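You operate a simulated robot arm through the tools that you are given. There is no shell and no other tool.

You are at the controls of a simulated robot arm. One attempt, no reset.

JOB
Pulse the yellow and the blue line one at a time and pull the terminator that echoes.
Fine: yellow first; one latch locked for each pulse, both open after; bad one into hole one of the wooden stand. Set down upright: terminator.

Only the result counts: the job must be done as asked and must still hold three seconds after the hand-in. Knocking over, shifting, dropping, spilling or breaking anything else fails it.

ROBOT AND FRAMES
A 7-joint arm with a two-finger parallel gripper, fixed in place. Base frame: the origin is at the foot of the arm, x ahead of it, y to its left, z up. Lengths are in mm, angles in rad, forces in N, time in s.
With the tool pointing down near the work surface it reaches from about 100 to 600 mm from the base axis. Its first joint turns from -2.897 to 2.897 rad. Payload 1.57 kg.
The TCP is the grasp point between the finger pads, 30 mm short of the fingertips. In the tool frame z runs along the fingers and y along their closing line. Largest opening 80 mm; finger width 17, thickness 12; the body of the gripper, 40 by 82 mm, starts 80 mm behind the TCP.
Orientation is that of the tool frame in the base frame, as a unit quaternion [x, y, z, w]. With the fingers straight down and closing along the base's y, the tool's x points along the base's -x, its y along +y and its z along -z.

CONTROLS
- The arm moves only by the tool step_arm. Its argument "steps" is text: rows parted by semicolons, each of 7 numbers parted by spaces: the shift along the tool's x, y, z in mm, then the turn, a rotation vector about the tool's x, y, z in rad, then the finger opening in mm, from 0 to 80. In form: dx dy dz wx wy wz claw; .... A call has 1 to 20 rows; each row is the pose to reach, as a shift and turn from the pose commanded when the call began, along the tool's axes at that moment. Each row takes 0.2 s and may step no farther than 50 mm and 0.15 rad from the row before; otherwise, or with a gripper value out of range, the whole call is refused. Where a pose cannot be reached the arm comes as near as it can. A force on the tool above 40 N (or 10 N above the force at the start of the call, whichever is more), or a blocked arm, ends the call early, and 0.2 s more pass. Each finger travels about 72 mm/s and halts on what it meets, pressing with about 32 N; the grip force reading is that of the motor and also rises with nothing between the fingers. The clock runs only during rows and for 0.2 s after the last one: add rows that repeat a pose to give the fingers time. It gives the time, the measured TCP pose, the force on the tool (base axes), the opening and the grip force at its end, in the units of the frame above (readings bear some noise), with the torque about the TCP (base axes, N m) and any sound that the robot's microphone picked up.
- Cameras (640 x 400 px; columns grow to the right, rows downward): "scene" is fixed at [400.5, 499.3, 1523.4]; the picture's right is [-1.00, 0.08, 0.00], its down [0.04, 0.50, -0.86] and it looks along [-0.07, -0.86, -0.51] (base axes); focal length 330 px, centre (320, 200). "wrist" rides on the gripper at [72, -7, -122] in the tool frame; the picture's right is [0.09, 1.00, 0.00], its down [-0.84, 0.08, -0.54] and it looks along [-0.54, 0.05, 0.84] (tool axes); focal length 238 px, centre (320, 200). There is no depth. A picture from a camera that has moved, and an enlarged one, comes with that camera's place and axes in the base frame and with its lens.
- grab_frame(camera): a new picture of that camera. No time passes.
- move_column(by): slides the trunk up (or, below 0, down) by that many mm; the arm rides with it, the base frame stays. It gives what a move gives, with no picture.
- close_up(camera, box): a new picture of the part [left, top, right, bottom] of that camera's present view, enlarged. No time passes.
- finish_job(): hands the job in; it is judged then, once.

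Places have to be worked out from the pictures, the camera data and where the tool is seen. Open the gripper and draw the arm clear of the work before you hand the job in, unless the task says otherwise.

The tools are called by a JSON object that holds its "name" and its "arguments". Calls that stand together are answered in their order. step_arm: Moves the arm, as the interface text tells. Its arguments: {"type":"object","properties":{"steps":{"type":"string"}},"required":["steps"]} The other tools are called the same way: move_column (by) slides the trunk up or down; grab_frame (camera) takes a picture; close_up (camera, box) takes an enlarged picture of a part of a camera's view; finish_job () hands the job in.

At the start:

```text
t: 0.0
ee_pos: [417.7, -267.4, 1292.2]
tool_rot: [0.0, 1.0, -0.001, 0.0]
wrist_force: [0.8, 0.2, -0.5]
ft_torque: [0.02, -0.03, 0.02]
finger_gap: 80.1
grasp_force: 0.0
trunk travel left (down, up): [-825.0, 165.0]
```

scene: 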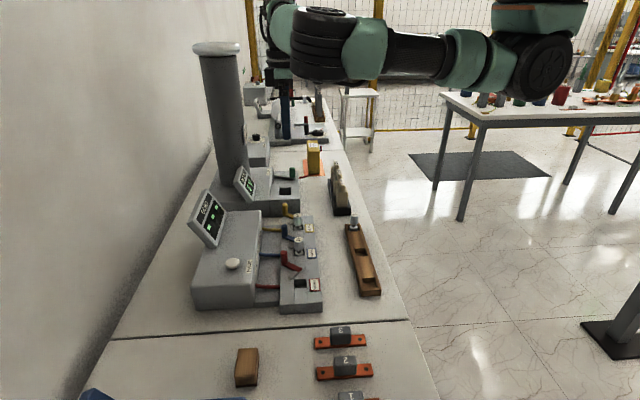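
wrist: 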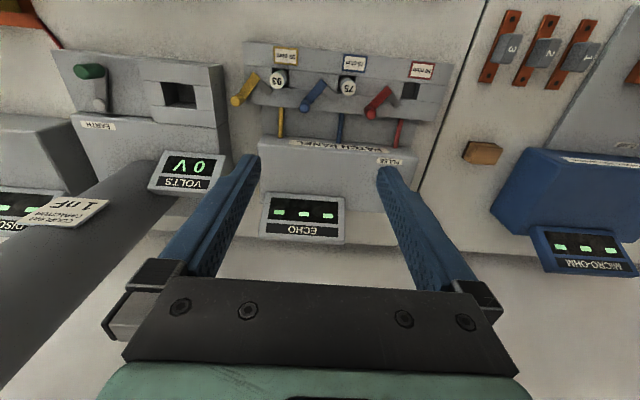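

I begin by looking closer at the patch panel, the stand and the labels before moving anything.

{"name": "close_up", "arguments": {"camera": "scene", "box": [180, 180, 400, 320]}}

{"name": "close_up", "arguments": {"camera": "wrist", "box": [220, 30, 460, 180]}}

{"name": "close_up", "arguments": {"camera": "wrist", "box": [140, 130, 460, 330]}}

```text
2.86 times, centred on (290, 250) of scene
camera zoom: at [400.5, 499.3, 1523.4], right [-1.0, 0.08, 0.0], down [0.04, 0.5, -0.86], along [-0.07, -0.86, -0.51], focal length 942 px, centre (406, 57)
```

zoom: 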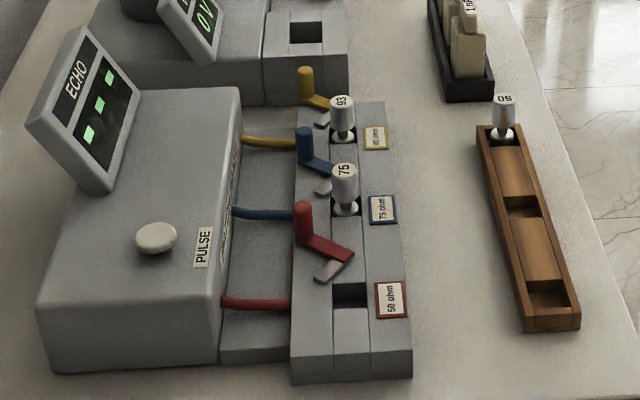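

```text
2.67 times, centred on (340, 105) of wrist
camera zoom: at [346.4, -273.5, 1414.3], right [-0.09, 1.0, 0.0], down [0.84, 0.08, 0.54], along [0.54, 0.05, -0.84], focal length 636 px, centre (267, 453)
```

zoom: 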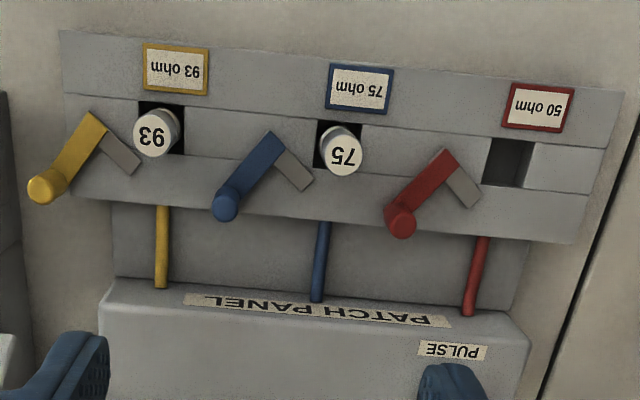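

```text
2.00 times, centred on (300, 230) of wrist
camera zoom: at [346.4, -273.5, 1414.3], right [-0.09, 1.0, 0.0], down [0.84, 0.08, 0.54], along [0.54, 0.05, -0.84], focal length 477 px, centre (360, 140)
```

zoom: 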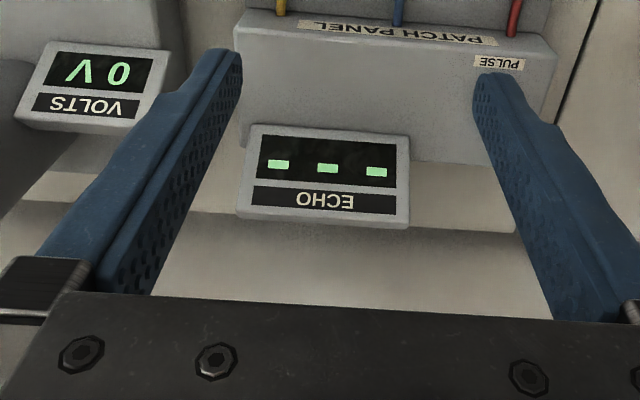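

From the two views the "93" top triangulates to about (402, -341, 971), with the yellow, blue and red levers lying along +y. The stand lies nearer the robot at x≈225, so I move back at this safe height to look at the stand and panel from above.

{"name": "step_arm", "arguments": {"steps": "40 12 0 0 0 0 80; 80 24 0 0 0 0 80; 120 36 0 0 0 0 80; 150 47 0 0 0 0 80; 150 47 0 0 0 0 80"}}

```text
t: 1.2
ee_pos: [265.8, -220.0, 1292.6]
tool_rot: [0.0, 1.0, 0.0, 0.0]
wrist_force: [0.1, -1.2, 0.2]
ft_torque: [0.0, 0.03, 0.02]
finger_gap: 80.0
grasp_force: 0.0
trunk travel left (down, up): [-825.0, 165.0]
```

The arm is at (266, -220, 1293); I take a picture of the stand area from the wrist.

{"name": "grab_frame", "arguments": {"camera": "wrist"}}

{"name": "grab_frame", "arguments": {"camera": "scene"}}

```text
taken
camera wrist: at [195.4, -226.4, 1414.4], right [-0.09, 1.0, 0.0], down [0.84, 0.08, 0.54], along [0.54, 0.05, -0.84], focal length 238 px, centre (320, 200)
```

wrist: 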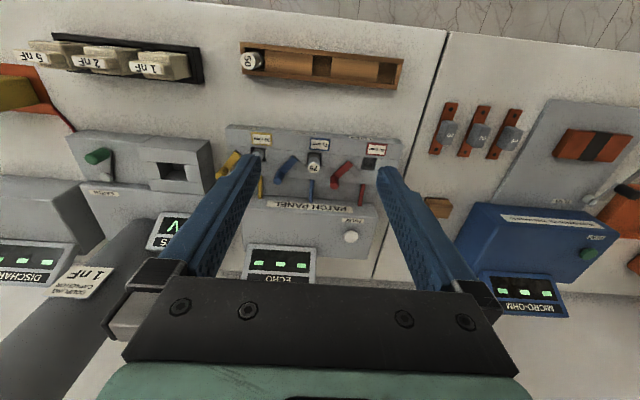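

```text
taken
```

scene: 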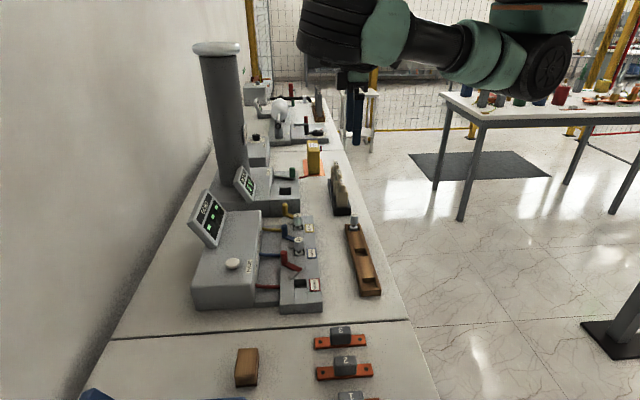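

{"name": "close_up", "arguments": {"camera": "wrist", "box": [220, 20, 420, 145]}}

{"name": "close_up", "arguments": {"camera": "scene", "box": [330, 205, 394, 305]}}

```text
3.20 times, centred on (320, 82) of wrist
camera zoom: at [195.4, -226.4, 1414.4], right [-0.09, 1.0, 0.0], down [0.84, 0.08, 0.54], along [0.54, 0.05, -0.84], focal length 763 px, centre (320, 576)
```

zoom: 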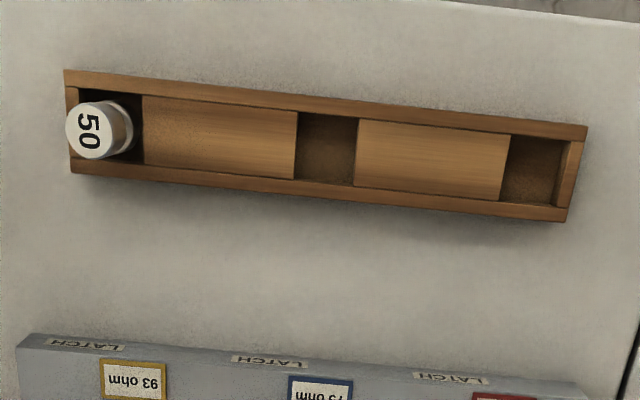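

```text
4.00 times, centred on (362, 255) of scene
camera zoom: at [400.5, 499.3, 1523.4], right [-1.0, 0.08, 0.0], down [0.04, 0.5, -0.86], along [-0.07, -0.86, -0.51], focal length 1318 px, centre (152, -20)
```

zoom: 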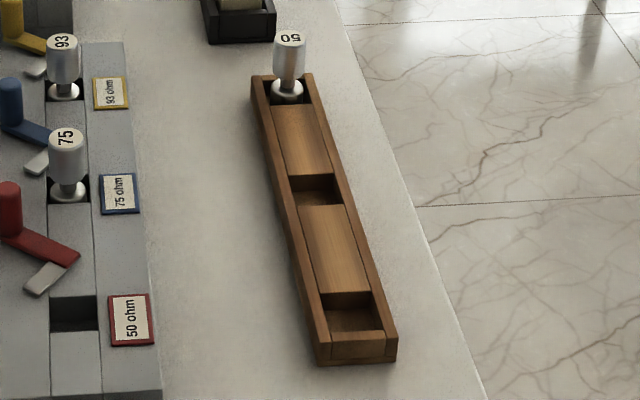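

No numbers are visible on the stand's top; labels on its front face (toward the robot) may exist, as the panel has "LATCH" labels on its front. I retract further and lower the trunk to see the front faces.

{"name": "step_arm", "arguments": {"steps": "40 0 0 0 0 0 80; 80 0 0 0 0 0 80; 115 0 0 0 0 0 80; 115 0 0 0 0 0 80"}}

{"name": "move_column", "arguments": {"by": -120}}

{"name": "grab_frame", "arguments": {"camera": "wrist"}}

{"name": "grab_frame", "arguments": {"camera": "scene"}}

```text
t: 2.2
ee_pos: [151.9, -218.5, 1293.0]
tool_rot: [0.0, 1.0, 0.0, 0.0]
wrist_force: [0.0, -0.3, 0.8]
ft_torque: [0.02, 0.0, 0.01]
finger_gap: 80.0
grasp_force: 0.0
trunk travel left (down, up): [-825.0, 165.0]
```

```text
t: 3.7
ee_pos: [152.7, -219.4, 1172.9]
tool_rot: [0.0, 1.0, 0.0, 0.0]
wrist_force: [0.7, 0.2, 0.6]
ft_torque: [0.01, 0.01, 0.01]
finger_gap: 80.1
grasp_force: 0.0
trunk travel left (down, up): [-705.0, 285.0]
```

```text
taken
camera wrist: at [81.1, -226.4, 1294.8], right [-0.09, 1.0, 0.0], down [0.84, 0.08, 0.54], along [0.54, 0.05, -0.84], focal length 238 px, centre (320, 200)
```

wrist: 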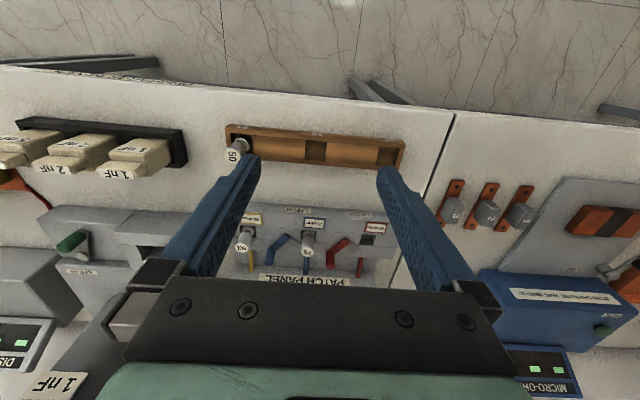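

```text
taken
```

scene: 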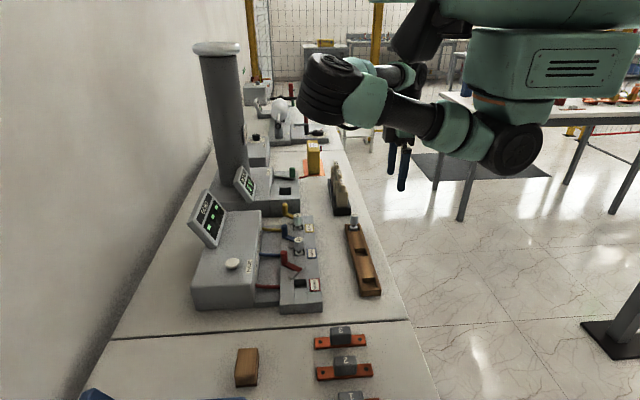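

{"name": "close_up", "arguments": {"camera": "wrist", "box": [215, 110, 415, 235]}}

{"name": "close_up", "arguments": {"camera": "wrist", "box": [215, 115, 315, 178]}}

{"name": "close_up", "arguments": {"camera": "wrist", "box": [310, 120, 410, 183]}}

```text
3.20 times, centred on (315, 172) of wrist
camera zoom: at [81.1, -226.4, 1294.8], right [-0.09, 1.0, 0.0], down [0.84, 0.08, 0.54], along [0.54, 0.05, -0.84], focal length 763 px, centre (336, 288)
```

zoom: 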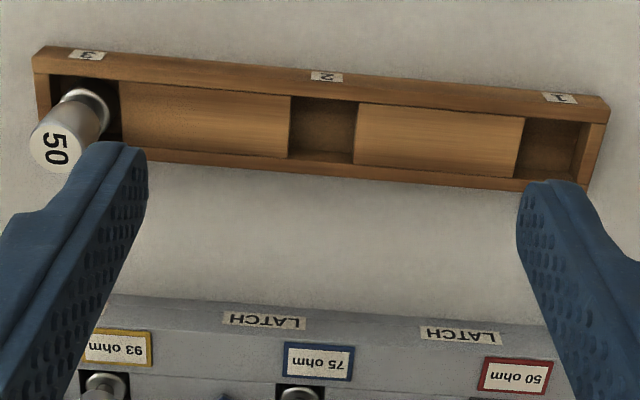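

```text
6.35 times, centred on (265, 146) of wrist
camera zoom: at [81.1, -226.4, 1294.8], right [-0.09, 1.0, 0.0], down [0.84, 0.08, 0.54], along [0.54, 0.05, -0.84], focal length 1513 px, centre (669, 540)
```

zoom: 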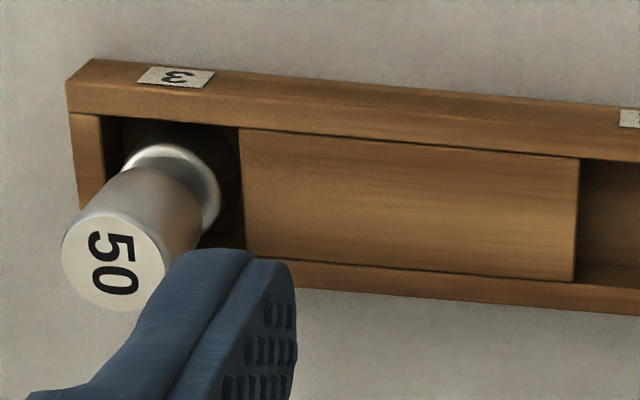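

```text
6.35 times, centred on (360, 152) of wrist
camera zoom: at [81.1, -226.4, 1294.8], right [-0.09, 1.0, 0.0], down [0.84, 0.08, 0.54], along [0.54, 0.05, -0.84], focal length 1513 px, centre (66, 508)
```

zoom: 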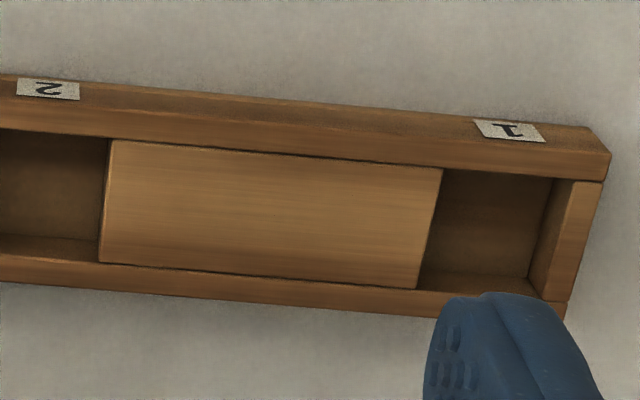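

The stand's front labels read 3, 2, 1 going toward +y, so hole one is the empty +y end hole; both views put it at about (226, -99, 920). Now I move over the panel to study levers, terminators and the button from close up.

{"name": "step_arm", "arguments": {"steps": "-40 -18 0 0 0 0 80; -80 -36 0 0 0 0 80; -120 -54 0 0 0 0 80; -160 -72 20 0 0 0 80; -177 -80 55 0 0 0 80; -177 -80 93 0 0 0 80; -177 -80 93 0 0 0 80"}}

{"name": "grab_frame", "arguments": {"camera": "wrist"}}

{"name": "grab_frame", "arguments": {"camera": "scene"}}

```text
t: 5.3
ee_pos: [328.4, -299.9, 1079.4]
tool_rot: [0.001, 1.0, 0.0, 0.0]
wrist_force: [0.1, -0.3, 0.0]
ft_torque: [0.01, 0.02, 0.0]
finger_gap: 80.2
grasp_force: 0.1
trunk travel left (down, up): [-705.0, 285.0]
```

```text
taken
camera wrist: at [258.4, -306.2, 1201.4], right [-0.09, 1.0, 0.0], down [0.84, 0.08, 0.54], along [0.54, 0.05, -0.84], focal length 238 px, centre (320, 200)
```

wrist: 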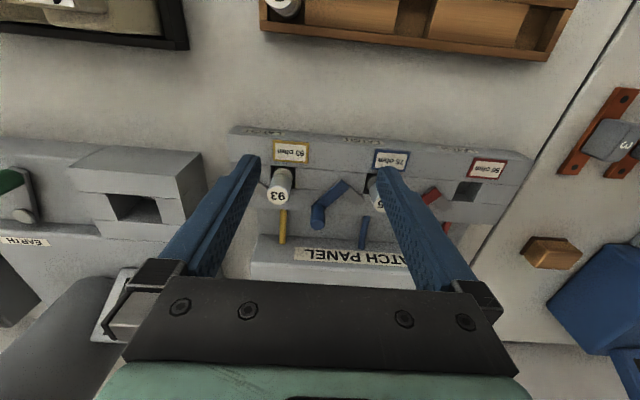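

```text
taken
```

scene: 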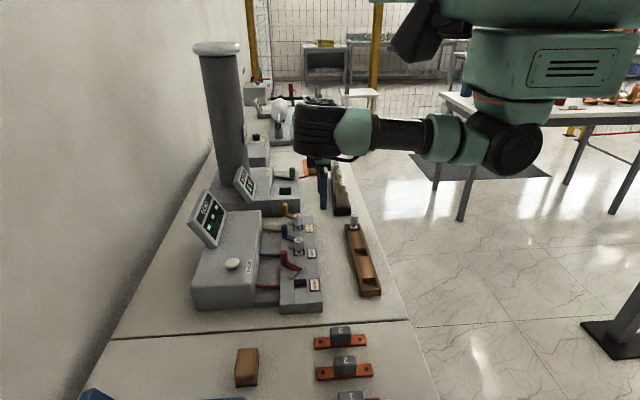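

The left finger hides the yellow lever; I zoom on what is visible around the blue one.

{"name": "close_up", "arguments": {"camera": "wrist", "box": [240, 120, 400, 270]}}

{"name": "close_up", "arguments": {"camera": "scene", "box": [270, 195, 330, 235]}}

{"name": "close_up", "arguments": {"camera": "scene", "box": [270, 230, 330, 310]}}

{"name": "close_up", "arguments": {"camera": "scene", "box": [185, 180, 275, 320]}}

```text
2.67 times, centred on (320, 195) of wrist
camera zoom: at [258.4, -306.2, 1201.4], right [-0.09, 1.0, 0.0], down [0.84, 0.08, 0.54], along [0.54, 0.05, -0.84], focal length 636 px, centre (320, 213)
```

zoom: 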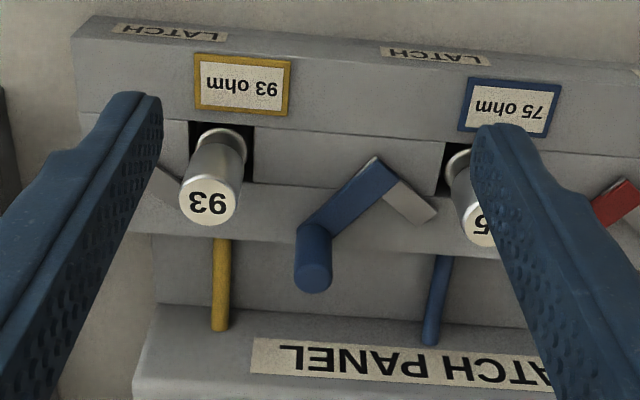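

```text
10.00 times, centred on (300, 215) of scene
camera zoom: at [400.5, 499.3, 1523.4], right [-1.0, 0.08, 0.0], down [0.04, 0.5, -0.86], along [-0.07, -0.86, -0.51], focal length 3295 px, centre (520, 50)
```

zoom: 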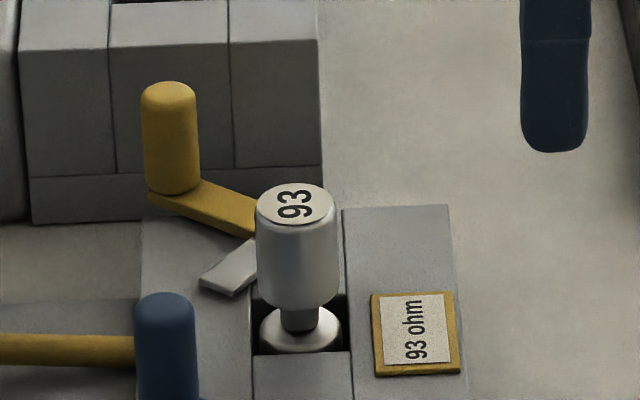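

```text
5.00 times, centred on (300, 270) of scene
camera zoom: at [400.5, 499.3, 1523.4], right [-1.0, 0.08, 0.0], down [0.04, 0.5, -0.86], along [-0.07, -0.86, -0.51], focal length 1648 px, centre (420, -150)
```

zoom: 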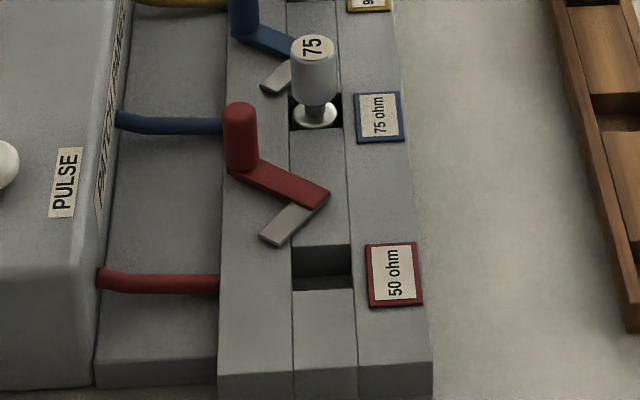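

```text
2.86 times, centred on (230, 250) of scene
camera zoom: at [400.5, 499.3, 1523.4], right [-1.0, 0.08, 0.0], down [0.04, 0.5, -0.86], along [-0.07, -0.86, -0.51], focal length 942 px, centre (577, 57)
```

zoom: 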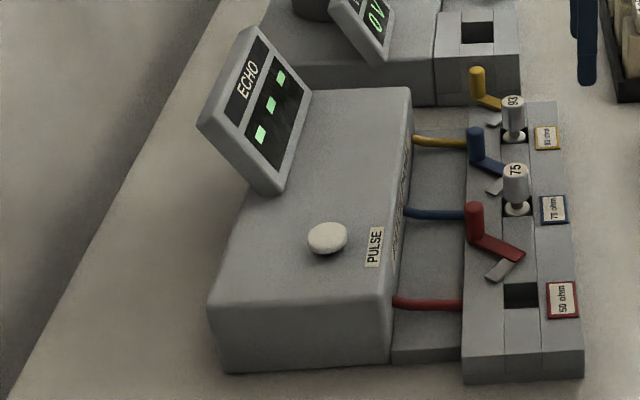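

The three levers look open (grey tabs swung away from the sockets); terminators sit at about x=401, y=-341 (93) and y=-227 (75), with panel top z≈934. I shift along -y to view the yellow lever between the fingers.

{"name": "step_arm", "arguments": {"steps": "0 -40 0 0 0 0 80; 0 -70 0 0 0 0 80; 0 -70 0 0 0 0 80"}}

{"name": "close_up", "arguments": {"camera": "wrist", "box": [220, 110, 420, 260]}}

{"name": "grab_frame", "arguments": {"camera": "scene"}}

```text
t: 6.1
ee_pos: [329.6, -368.9, 1078.8]
tool_rot: [0.001, 1.0, 0.0, 0.0]
wrist_force: [0.2, 0.5, 0.5]
ft_torque: [-0.01, 0.0, 0.0]
finger_gap: 79.9
grasp_force: 0.0
trunk travel left (down, up): [-705.0, 285.0]
```

```text
2.67 times, centred on (320, 185) of wrist
camera zoom: at [259.1, -375.9, 1199.9], right [-0.09, 1.0, 0.0], down [0.84, 0.08, 0.54], along [0.54, 0.05, -0.84], focal length 636 px, centre (320, 240)
```

zoom: 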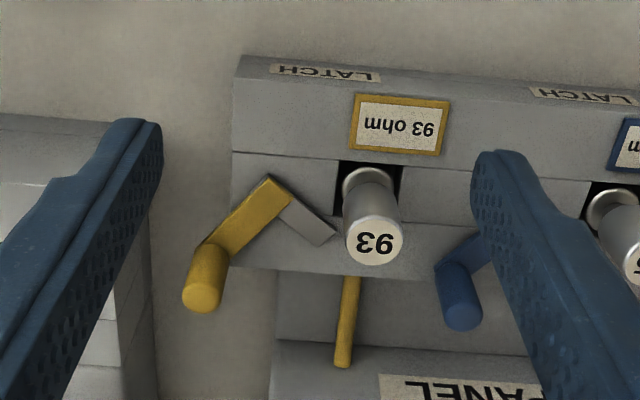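

```text
taken
```

scene: 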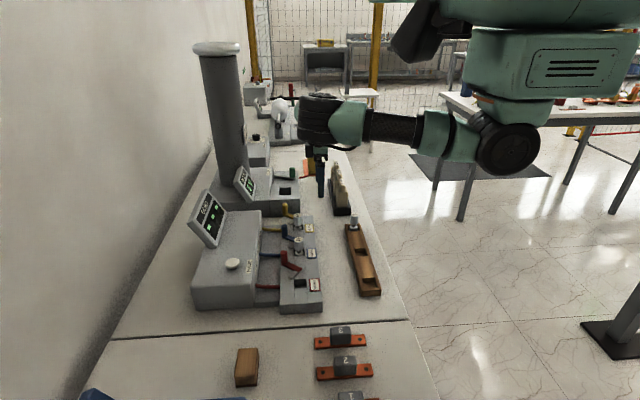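

The yellow lever's pivot is about (402, -386), its post about (435, -411, top ≈976), and its tab must swing about +40° to lie over the 93's flange. I move above the yellow post, narrow the fingers to straddle it and stop partway down to check alignment.

{"name": "step_arm", "arguments": {"steps": "-50 -20 0 0 0 0 60; -100 -42 0 0 0 0 44; -106 -42 30 0 0 0 44; -106 -42 50 0 0 0 44; -106 -42 50 0 0 0 44"}}

{"name": "grab_frame", "arguments": {"camera": "wrist"}}

{"name": "close_up", "arguments": {"camera": "scene", "box": [260, 150, 340, 240]}}

```text
refused: row 1 steps farther than a row can; nothing moved
```

```text
taken
camera wrist: at [259.1, -375.9, 1199.9], right [-0.09, 1.0, 0.0], down [0.84, 0.08, 0.54], along [0.54, 0.05, -0.84], focal length 238 px, centre (320, 200)
```

wrist: 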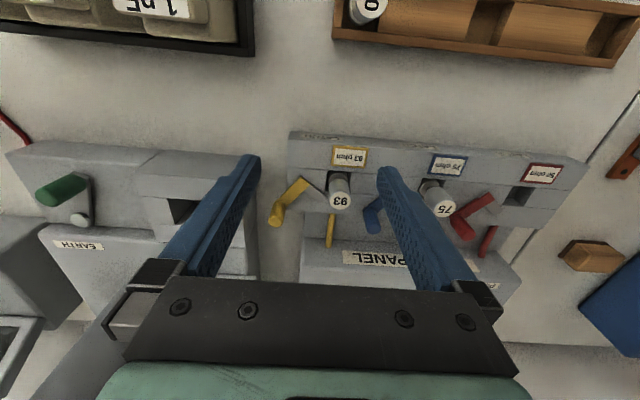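

```text
4.44 times, centred on (300, 195) of scene
camera zoom: at [400.5, 499.3, 1523.4], right [-1.0, 0.08, 0.0], down [0.04, 0.5, -0.86], along [-0.07, -0.86, -0.51], focal length 1465 px, centre (409, 222)
```

zoom: 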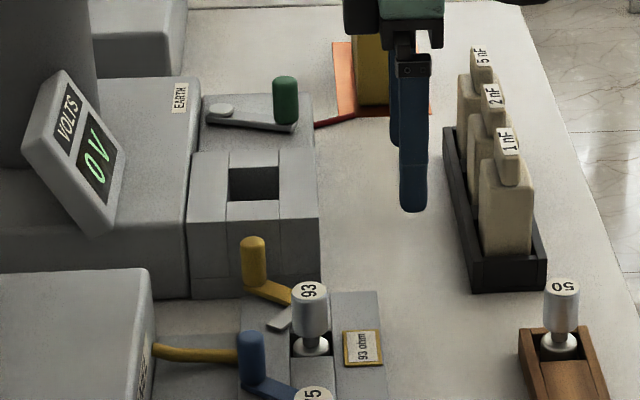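

The first row was slightly over 50 mm, so nothing moved. I repeat the same approach in smaller steps.

{"name": "step_arm", "arguments": {"steps": "-40 -16 0 0 0 0 60; -80 -32 0 0 0 0 44; -106 -42 10 0 0 0 44; -106 -42 50 0 0 0 44; -106 -42 50 0 0 0 44"}}

{"name": "grab_frame", "arguments": {"camera": "wrist"}}

{"name": "close_up", "arguments": {"camera": "scene", "box": [260, 150, 340, 240]}}

```text
t: 7.3
ee_pos: [434.2, -411.7, 1029.5]
tool_rot: [0.001, 1.0, 0.0, 0.0]
wrist_force: [-0.1, -0.1, 0.0]
ft_torque: [-0.01, 0.0, 0.0]
finger_gap: 44.0
grasp_force: 0.1
trunk travel left (down, up): [-705.0, 285.0]
```

```text
taken
camera wrist: at [362.8, -418.2, 1150.8], right [-0.09, 1.0, 0.0], down [0.84, 0.08, 0.54], along [0.54, 0.05, -0.84], focal length 238 px, centre (320, 200)
```

wrist: 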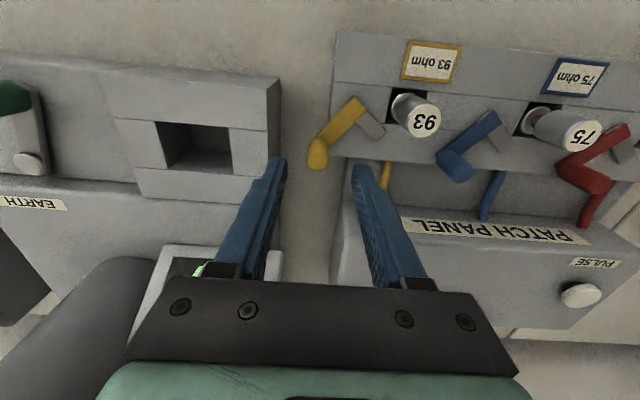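

```text
4.44 times, centred on (300, 195) of scene
camera zoom: at [400.5, 499.3, 1523.4], right [-1.0, 0.08, 0.0], down [0.04, 0.5, -0.86], along [-0.07, -0.86, -0.51], focal length 1465 px, centre (409, 222)
```

zoom: 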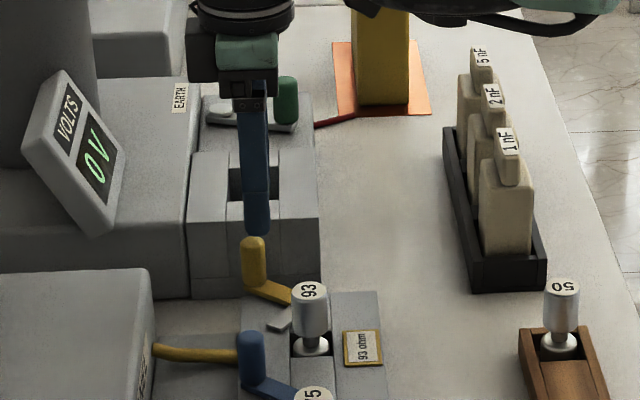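

Zoom in to refine the post position relative to the fingers.

{"name": "close_up", "arguments": {"camera": "wrist", "box": [260, 80, 440, 200]}}

```text
3.33 times, centred on (350, 140) of wrist
camera zoom: at [362.8, -418.2, 1150.8], right [-0.09, 1.0, 0.0], down [0.84, 0.08, 0.54], along [0.54, 0.05, -0.84], focal length 794 px, centre (220, 400)
```

zoom: 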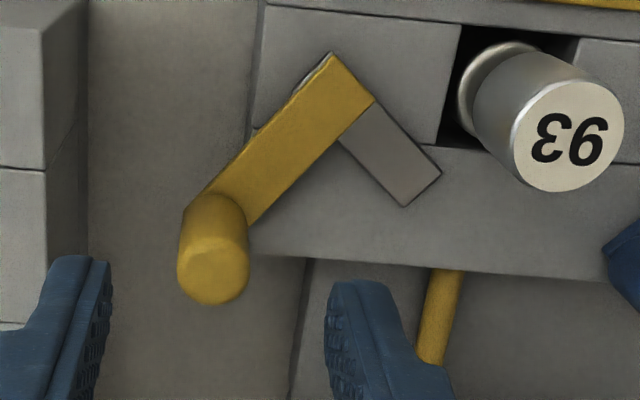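

The post is at about (438, -413), nicely between the fingers, which clear everything. I lower to TCP z≈978 (tips ≈948, above the lever arm and panel) and narrow the straddle to 26 mm.

{"name": "step_arm", "arguments": {"steps": "-5 -1 25 0 0 0 44; -5 -1 51 0 0 0 44; -5 -1 51 0 0 0 26; -5 -1 51 0 0 0 26"}}

{"name": "close_up", "arguments": {"camera": "wrist", "box": [240, 60, 420, 200]}}

{"name": "close_up", "arguments": {"camera": "scene", "box": [260, 180, 330, 250]}}

```text
t: 8.3
ee_pos: [438.2, -412.9, 979.7]
tool_rot: [0.0, 1.0, -0.001, 0.0]
wrist_force: [-0.7, 0.0, -0.2]
ft_torque: [-0.01, 0.01, -0.01]
finger_gap: 25.9
grasp_force: 0.0
trunk travel left (down, up): [-705.0, 285.0]
```

```text
2.86 times, centred on (330, 130) of wrist
camera zoom: at [368.6, -419.8, 1100.6], right [-0.09, 1.0, 0.0], down [0.84, 0.08, 0.54], along [0.54, 0.05, -0.84], focal length 681 px, centre (291, 400)
```

zoom: 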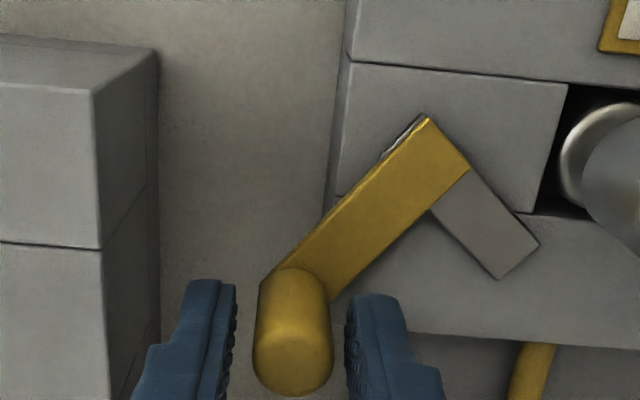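

```text
5.71 times, centred on (295, 215) of scene
camera zoom: at [400.5, 499.3, 1523.4], right [-1.0, 0.08, 0.0], down [0.04, 0.5, -0.86], along [-0.07, -0.86, -0.51], focal length 1883 px, centre (463, 114)
```

zoom: 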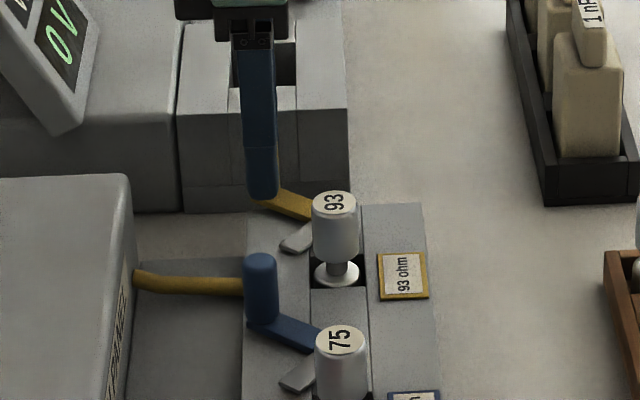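

The fingers straddle the post cleanly. I now push the yellow post toward +y along its arc, about 38° of swing.

{"name": "step_arm", "arguments": {"steps": "-1.5 5 0 0 0 0 26; -3.3 9.6 0 0 0 0 26; -5 13 0 0 0 0 26; -6.5 16.5 0 0 0 0 26; -7.5 20 0 0 0 0 26; -8.4 23.8 0 0 0 0 26; -8.9 27.5 0 0 0 0 26; -9.1 31.3 0 0 0 0 26; -9.1 31.3 0 0 0 0 26"}}

{"name": "close_up", "arguments": {"camera": "wrist", "box": [240, 60, 420, 200]}}

{"name": "close_up", "arguments": {"camera": "scene", "box": [260, 180, 330, 250]}}

```text
t: 10.3
ee_pos: [448.8, -381.1, 979.7]
tool_rot: [0.0, 1.0, 0.0, -0.001]
wrist_force: [-0.2, -0.3, -0.1]
ft_torque: [0.02, 0.02, 0.0]
finger_gap: 26.0
grasp_force: 0.1
trunk travel left (down, up): [-705.0, 285.0]
```

```text
2.86 times, centred on (330, 130) of wrist
camera zoom: at [377.9, -388.1, 1100.6], right [-0.09, 1.0, 0.0], down [0.84, 0.08, 0.54], along [0.54, 0.05, -0.84], focal length 681 px, centre (291, 400)
```

zoom: 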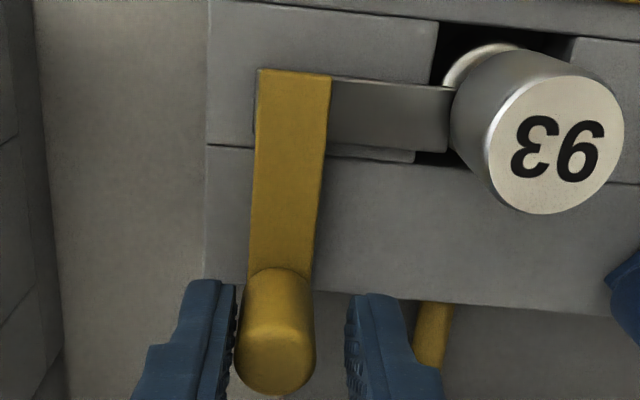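

```text
5.71 times, centred on (295, 215) of scene
camera zoom: at [400.5, 499.3, 1523.4], right [-1.0, 0.08, 0.0], down [0.04, 0.5, -0.86], along [-0.07, -0.86, -0.51], focal length 1883 px, centre (463, 114)
```

zoom: 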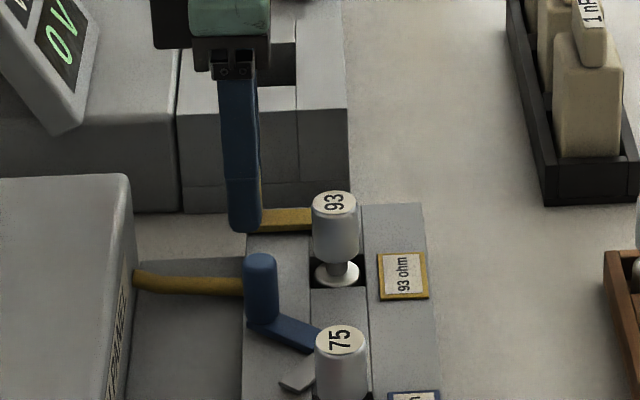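

The tab now lies over the 93's flange, and no resistance was felt yet. I push a few millimetres more in small steps to feel whether a stop is there.

{"name": "step_arm", "arguments": {"steps": "0 1.5 0 0 0 0 26; 0 3 0 0 0 0 26; 0 3 0 0 0 0 26"}}

{"name": "close_up", "arguments": {"camera": "wrist", "box": [240, 60, 420, 200]}}

```text
t: 11.1
ee_pos: [448.2, -379.0, 979.2]
tool_rot: [0.001, 1.0, -0.001, 0.0]
wrist_force: [0.4, -3.8, -0.5]
ft_torque: [-0.05, -0.06, -0.01]
finger_gap: 29.7
grasp_force: 2.0
trunk travel left (down, up): [-705.0, 285.0]
```

```text
2.86 times, centred on (330, 130) of wrist
camera zoom: at [377.8, -385.6, 1100.6], right [-0.09, 1.0, 0.0], down [0.84, 0.08, 0.54], along [0.54, 0.05, -0.84], focal length 681 px, centre (291, 400)
```

zoom: 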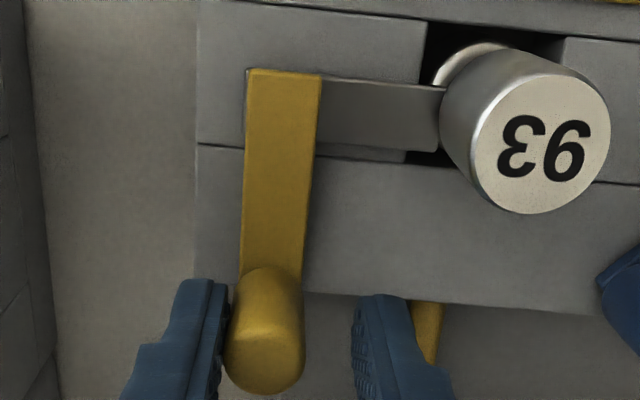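

The lever met its stop (≈4 N, the finger was pushed back slightly), so the yellow latch is at its locked end. I back off so that no finger touches the post, then raise and check it stayed.

{"name": "step_arm", "arguments": {"steps": "0 -4 0 0 0 0 32; 0 -4 0 0 0 0 36; 0 -4 -30 0 0 0 36; 0 -4 -75 0 0 0 36; 0 -4 -90 0 0 0 36; 0 -4 -90 0 0 0 36"}}

{"name": "close_up", "arguments": {"camera": "wrist", "box": [240, 60, 480, 220]}}

{"name": "close_up", "arguments": {"camera": "scene", "box": [180, 180, 340, 320]}}

```text
t: 12.5
ee_pos: [448.5, -383.3, 1069.7]
tool_rot: [0.0, 1.0, -0.001, 0.0]
wrist_force: [0.3, 0.9, 0.8]
ft_torque: [0.01, 0.01, -0.01]
finger_gap: 36.2
grasp_force: 0.0
trunk travel left (down, up): [-705.0, 285.0]
```

```text
2.50 times, centred on (360, 140) of wrist
camera zoom: at [377.3, -390.3, 1191.0], right [-0.09, 1.0, 0.0], down [0.84, 0.08, 0.54], along [0.54, 0.05, -0.84], focal length 596 px, centre (220, 350)
```

zoom: 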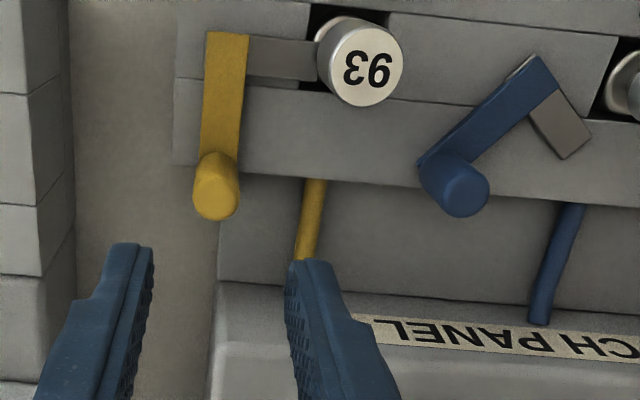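

```text
2.86 times, centred on (260, 250) of scene
camera zoom: at [400.5, 499.3, 1523.4], right [-1.0, 0.08, 0.0], down [0.04, 0.5, -0.86], along [-0.07, -0.86, -0.51], focal length 942 px, centre (491, 57)
```

zoom: 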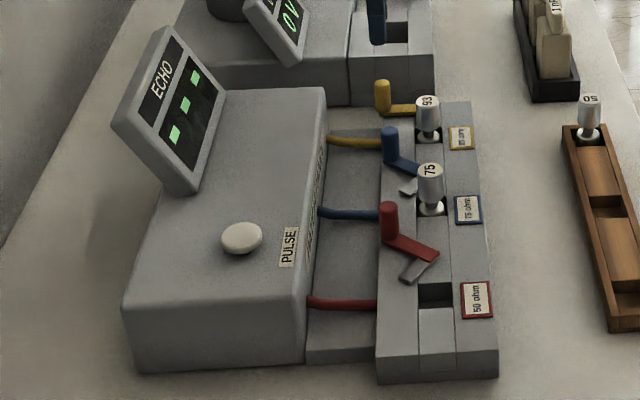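

Yellow is locked while blue and red are still open. I travel at safe height to a spot near the PULSE button to locate it accurately.

{"name": "step_arm", "arguments": {"steps": "-8 40 -10 0 0 0 60; -16 84 -20 0 0 0 60; -24 128 -20 0 0 0 60; -32 172 -20 0 0 0 60; -42 215 -20 0 0 0 60; -51.5 253 -20 0 0 0 60; -51.5 253 -20 0 0 0 60"}}

{"name": "grab_frame", "arguments": {"camera": "wrist"}}

{"name": "close_up", "arguments": {"camera": "wrist", "box": [260, 140, 420, 260]}}

{"name": "close_up", "arguments": {"camera": "scene", "box": [180, 180, 340, 320]}}

```text
t: 14.1
ee_pos: [502.2, -130.5, 1088.6]
tool_rot: [0.001, 1.0, 0.0, 0.0]
wrist_force: [-0.1, -0.2, 0.0]
ft_torque: [0.0, -0.04, 0.0]
finger_gap: 60.0
grasp_force: 0.0
trunk travel left (down, up): [-705.0, 285.0]
```

```text
taken
camera wrist: at [431.1, -137.2, 1210.6], right [-0.09, 1.0, 0.0], down [0.84, 0.08, 0.54], along [0.54, 0.05, -0.84], focal length 238 px, centre (320, 200)
```

wrist: 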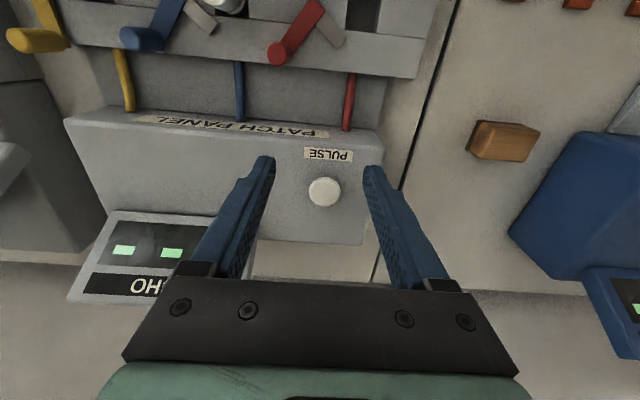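

```text
3.33 times, centred on (340, 200) of wrist
camera zoom: at [431.1, -137.2, 1210.6], right [-0.09, 1.0, 0.0], down [0.84, 0.08, 0.54], along [0.54, 0.05, -0.84], focal length 794 px, centre (253, 200)
```

zoom: 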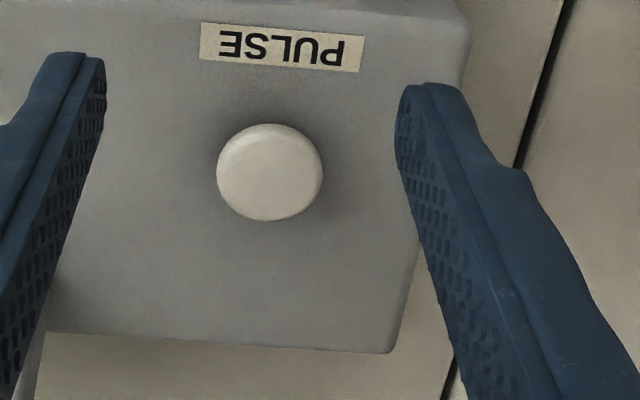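

```text
2.86 times, centred on (260, 250) of scene
camera zoom: at [400.5, 499.3, 1523.4], right [-1.0, 0.08, 0.0], down [0.04, 0.5, -0.86], along [-0.07, -0.86, -0.51], focal length 942 px, centre (491, 57)
```

zoom: 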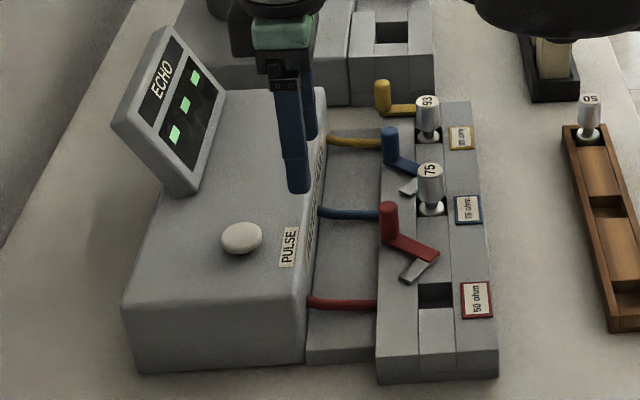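

Both views place the button centre at about (560, -120) with its top at z≈993. I close the fingers and hover about 20 mm above it.

{"name": "step_arm", "arguments": {"steps": "-40 7 0 0 0 0 30; -58 10.3 0 0 0 0 0; -58 10.3 20 0 0 0 0; -58 10.3 44 0 0 0 0; -58 10.3 44 0 0 0 0"}}

{"name": "close_up", "arguments": {"camera": "scene", "box": [180, 180, 340, 320]}}

{"name": "close_up", "arguments": {"camera": "wrist", "box": [240, 120, 400, 220]}}

```text
t: 15.3
ee_pos: [559.8, -118.3, 1046.4]
tool_rot: [0.0, 1.0, 0.0, 0.0]
wrist_force: [-0.1, -1.2, 0.0]
ft_torque: [-0.01, 0.0, -0.02]
finger_gap: 0.0
grasp_force: 21.2
trunk travel left (down, up): [-705.0, 285.0]
```

```text
2.86 times, centred on (260, 250) of scene
camera zoom: at [400.5, 499.3, 1523.4], right [-1.0, 0.08, 0.0], down [0.04, 0.5, -0.86], along [-0.07, -0.86, -0.51], focal length 942 px, centre (491, 57)
```

zoom: 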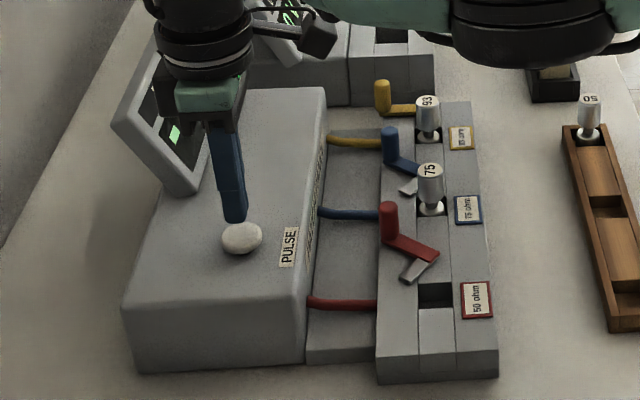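

```text
4.00 times, centred on (320, 170) of wrist
camera zoom: at [489.0, -125.6, 1168.1], right [-0.09, 1.0, 0.0], down [0.84, 0.08, 0.54], along [0.54, 0.05, -0.84], focal length 953 px, centre (320, 320)
```

zoom: 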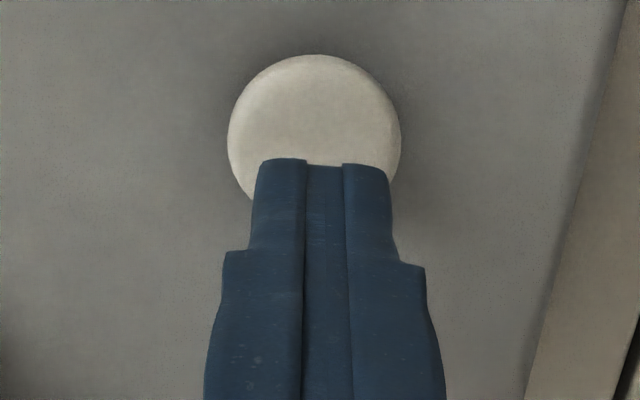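

Aligned over the button. I press down in small steps and watch force and sound.

{"name": "step_arm", "arguments": {"steps": "0 -1 12 0 0 0 0; 0 -1 20 0 0 0 0; 0 -1 23 0 0 0 0; 0 -1 25 0 0 0 0; 0 -1 27 0 0 0 0"}}

{"name": "close_up", "arguments": {"camera": "scene", "box": [180, 180, 340, 320]}}

{"name": "grab_frame", "arguments": {"camera": "wrist"}}

```text
t: 16.5
ee_pos: [558.8, -119.4, 1020.7]
tool_rot: [0.0, 1.0, 0.001, 0.001]
wrist_force: [-0.6, -1.0, 8.3]
ft_torque: [-0.02, 0.02, -0.03]
finger_gap: 0.2
grasp_force: 21.5
trunk travel left (down, up): [-705.0, 285.0]
heard: click
```

```text
2.86 times, centred on (260, 250) of scene
camera zoom: at [400.5, 499.3, 1523.4], right [-1.0, 0.08, 0.0], down [0.04, 0.5, -0.86], along [-0.07, -0.86, -0.51], focal length 942 px, centre (491, 57)
```

zoom: 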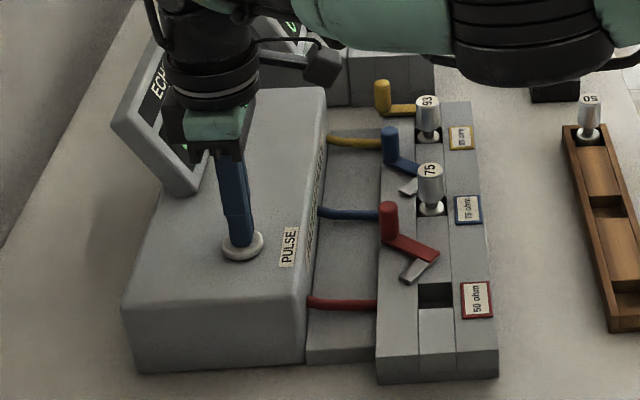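

```text
taken
camera wrist: at [487.6, -126.9, 1141.5], right [-0.09, 1.0, 0.0], down [0.84, 0.08, 0.54], along [0.54, 0.05, -0.84], focal length 238 px, centre (320, 200)
```

wrist: 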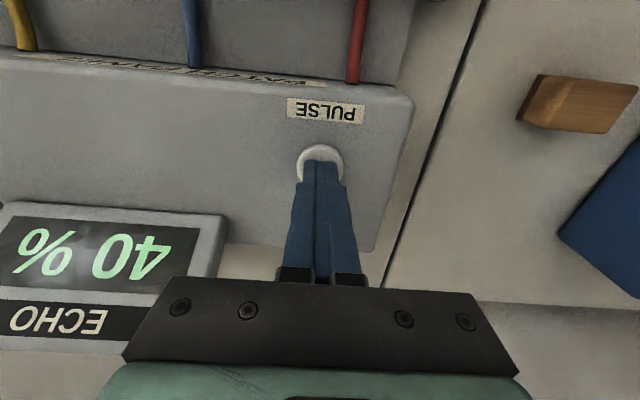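

A click was heard and the echo display reads 40 % with only yellow locked. I release the button and rise, then look at the display again for the full reading.

{"name": "step_arm", "arguments": {"steps": "0 0 -10 0 0 0 0; 0 0 -30 0 0 0 0; 0 0 -65 0 0 0 20; 40 0 -70 0 0 0 40; 58 -10 -70 0 0 0 40; 58 -10 -70 0 0 0 40"}}

{"name": "grab_frame", "arguments": {"camera": "wrist"}}

{"name": "close_up", "arguments": {"camera": "scene", "box": [180, 180, 340, 320]}}

```text
t: 17.9
ee_pos: [501.9, -129.9, 1088.8]
tool_rot: [0.0, 1.0, 0.001, 0.0]
wrist_force: [0.2, -0.3, 0.1]
ft_torque: [0.0, 0.03, 0.0]
finger_gap: 39.8
grasp_force: 0.1
trunk travel left (down, up): [-705.0, 285.0]
```

```text
taken
camera wrist: at [430.4, -137.0, 1210.5], right [-0.09, 1.0, 0.0], down [0.84, 0.08, 0.54], along [0.54, 0.05, -0.84], focal length 238 px, centre (320, 200)
```

wrist: 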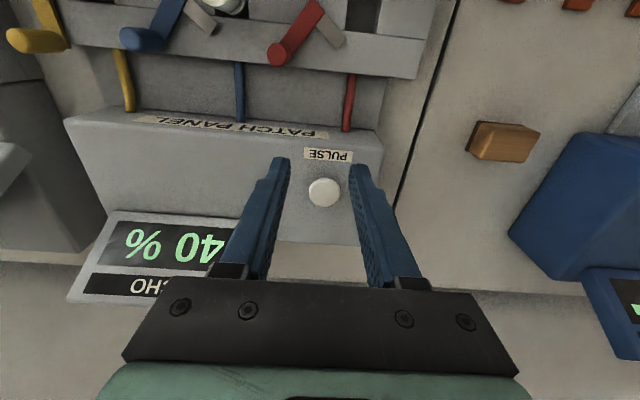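

```text
2.86 times, centred on (260, 250) of scene
camera zoom: at [400.5, 499.3, 1523.4], right [-1.0, 0.08, 0.0], down [0.04, 0.5, -0.86], along [-0.07, -0.86, -0.51], focal length 942 px, centre (491, 57)
```

zoom: 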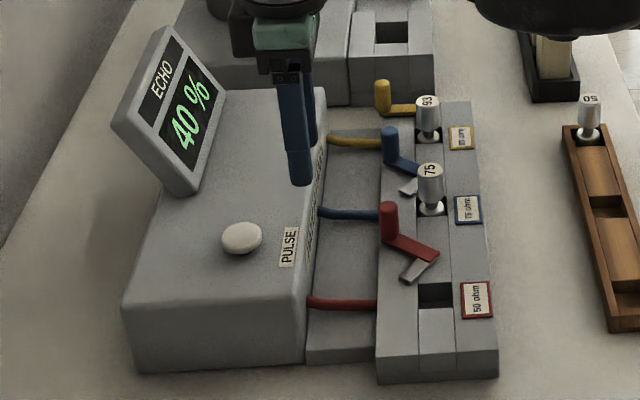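

Yellow echoes 40 %. Next I return over the yellow post (now about (447, -386)) and descend with fingers straddling it.

{"name": "step_arm", "arguments": {"steps": "9 -43 0 0 0 0 40; 18 -86 0 0 0 0 40; 27 -129 0 0 0 0 40; 36 -172 0 0 0 0 40; 45 -215 0 0 0 0 40; 54 -256 0 0 0 0 40; 54 -256 40 0 0 0 40; 54 -256 40 0 0 0 40"}}

{"name": "close_up", "arguments": {"camera": "wrist", "box": [240, 60, 480, 220]}}

```text
t: 19.7
ee_pos: [445.7, -384.4, 1047.3]
tool_rot: [0.001, 1.0, 0.0, 0.0]
wrist_force: [-0.2, 0.1, 0.1]
ft_torque: [-0.04, -0.02, -0.01]
finger_gap: 40.1
grasp_force: 0.2
trunk travel left (down, up): [-705.0, 285.0]
```

```text
2.50 times, centred on (360, 140) of wrist
camera zoom: at [375.3, -391.0, 1168.6], right [-0.09, 1.0, 0.0], down [0.84, 0.08, 0.54], along [0.54, 0.05, -0.84], focal length 596 px, centre (220, 350)
```

zoom: 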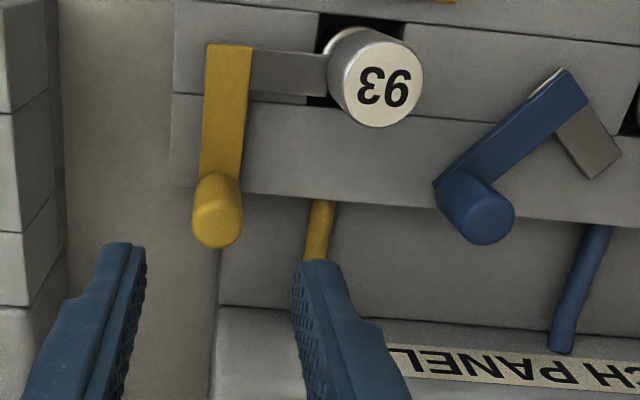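

The post is at about (448, -385), centred between the fingers. I descend and narrow to 26 mm.

{"name": "step_arm", "arguments": {"steps": "-2.5 -1 35 0 0 0 40; -2.5 -1 68 0 0 0 40; -2.5 -1 68 0 0 0 26; -2.5 -1 68 0 0 0 26"}}

{"name": "close_up", "arguments": {"camera": "wrist", "box": [240, 60, 420, 200]}}

```text
t: 20.7
ee_pos: [449.7, -387.1, 981.5]
tool_rot: [0.0, 1.0, 0.0, 0.0]
wrist_force: [-0.6, -0.4, -0.3]
ft_torque: [0.02, -0.02, 0.05]
finger_gap: 26.1
grasp_force: 0.0
trunk travel left (down, up): [-705.0, 285.0]
```

```text
2.86 times, centred on (330, 130) of wrist
camera zoom: at [378.3, -393.9, 1102.2], right [-0.09, 1.0, 0.0], down [0.84, 0.08, 0.54], along [0.54, 0.05, -0.84], focal length 681 px, centre (291, 400)
```

zoom: 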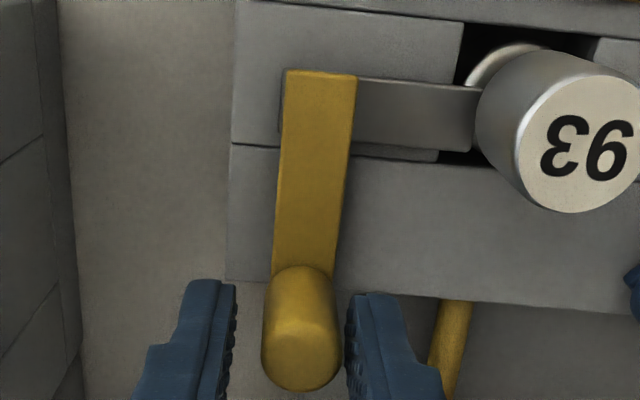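

Now I push the yellow post back toward -y along its arc to reopen the latch.

{"name": "step_arm", "arguments": {"steps": "1.3 -6 0 0 0 0 26; 2.7 -11.4 0 0 0 0 26; 3.7 -15 0 0 0 0 26; 4.7 -18.7 0 0 0 0 26; 6.2 -22.2 0 0 0 0 26; 7.7 -25.6 0 0 0 0 26; 9.5 -28.2 0 0 0 0 26; 11.2 -30.6 0 0 0 0 26; 12.7 -32.8 0 0 0 0 26; 12.7 -32.8 0 0 0 0 26"}}

{"name": "close_up", "arguments": {"camera": "wrist", "box": [240, 60, 420, 200]}}

```text
t: 22.9
ee_pos: [437.0, -419.0, 979.9]
tool_rot: [0.0, 1.0, 0.0, 0.0]
wrist_force: [1.1, 3.0, -0.2]
ft_torque: [0.05, -0.04, 0.03]
finger_gap: 29.8
grasp_force: 1.9
trunk travel left (down, up): [-705.0, 285.0]
```

```text
2.86 times, centred on (330, 130) of wrist
camera zoom: at [366.0, -425.6, 1101.5], right [-0.09, 1.0, 0.0], down [0.84, 0.08, 0.54], along [0.54, 0.05, -0.84], focal length 681 px, centre (291, 400)
```

zoom: 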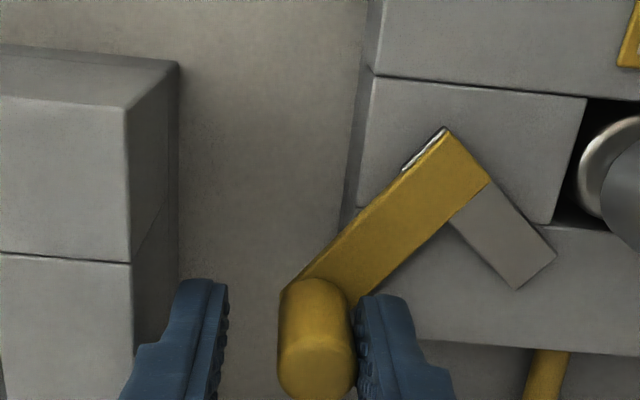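

The yellow lever met its open stop. I back off, raise and move over the blue post.

{"name": "step_arm", "arguments": {"steps": "0 4 0 0 0 0 36; 0 4 0 0 0 0 40; 0 4 -35 0 0 0 40; 0 4 -65 0 0 0 40; 0 44 -65 0 0 0 40; 0 84 -65 0 0 0 40; 0 122 -65 0 0 0 40; 0 122 -65 0 0 0 40"}}

{"name": "close_up", "arguments": {"camera": "wrist", "box": [160, 60, 460, 220]}}

{"name": "close_up", "arguments": {"camera": "scene", "box": [180, 180, 340, 320]}}

```text
t: 24.7
ee_pos: [434.3, -298.4, 1043.8]
tool_rot: [0.0, 1.0, -0.001, 0.001]
wrist_force: [0.2, 0.0, -1.2]
ft_torque: [0.01, 0.04, 0.0]
finger_gap: 40.0
grasp_force: 0.0
trunk travel left (down, up): [-705.0, 285.0]
```

```text
2.13 times, centred on (310, 140) of wrist
camera zoom: at [363.5, -305.2, 1166.1], right [-0.09, 1.0, 0.0], down [0.84, 0.08, 0.54], along [0.54, 0.05, -0.84], focal length 508 px, centre (341, 328)
```

zoom: 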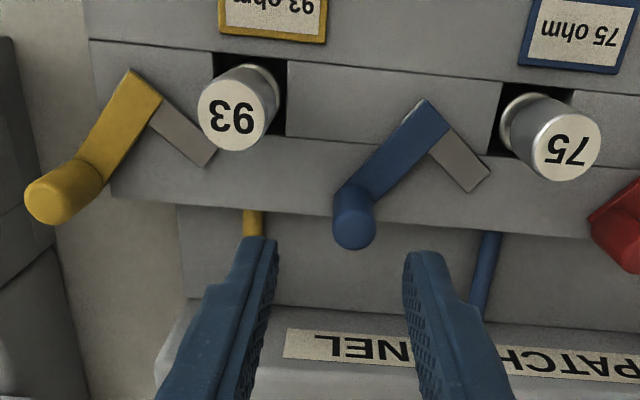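

```text
2.86 times, centred on (260, 250) of scene
camera zoom: at [400.5, 499.3, 1523.4], right [-1.0, 0.08, 0.0], down [0.04, 0.5, -0.86], along [-0.07, -0.86, -0.51], focal length 942 px, centre (491, 57)
```

zoom: 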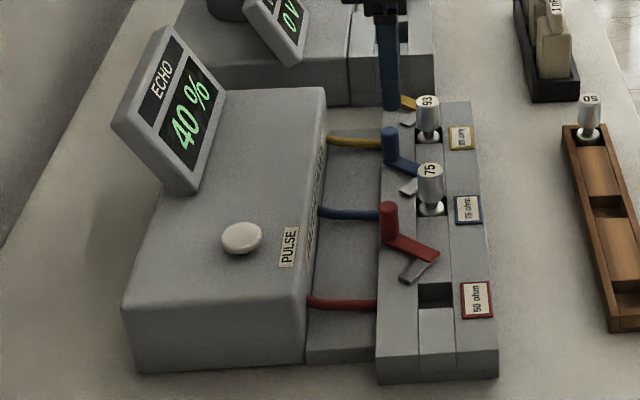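

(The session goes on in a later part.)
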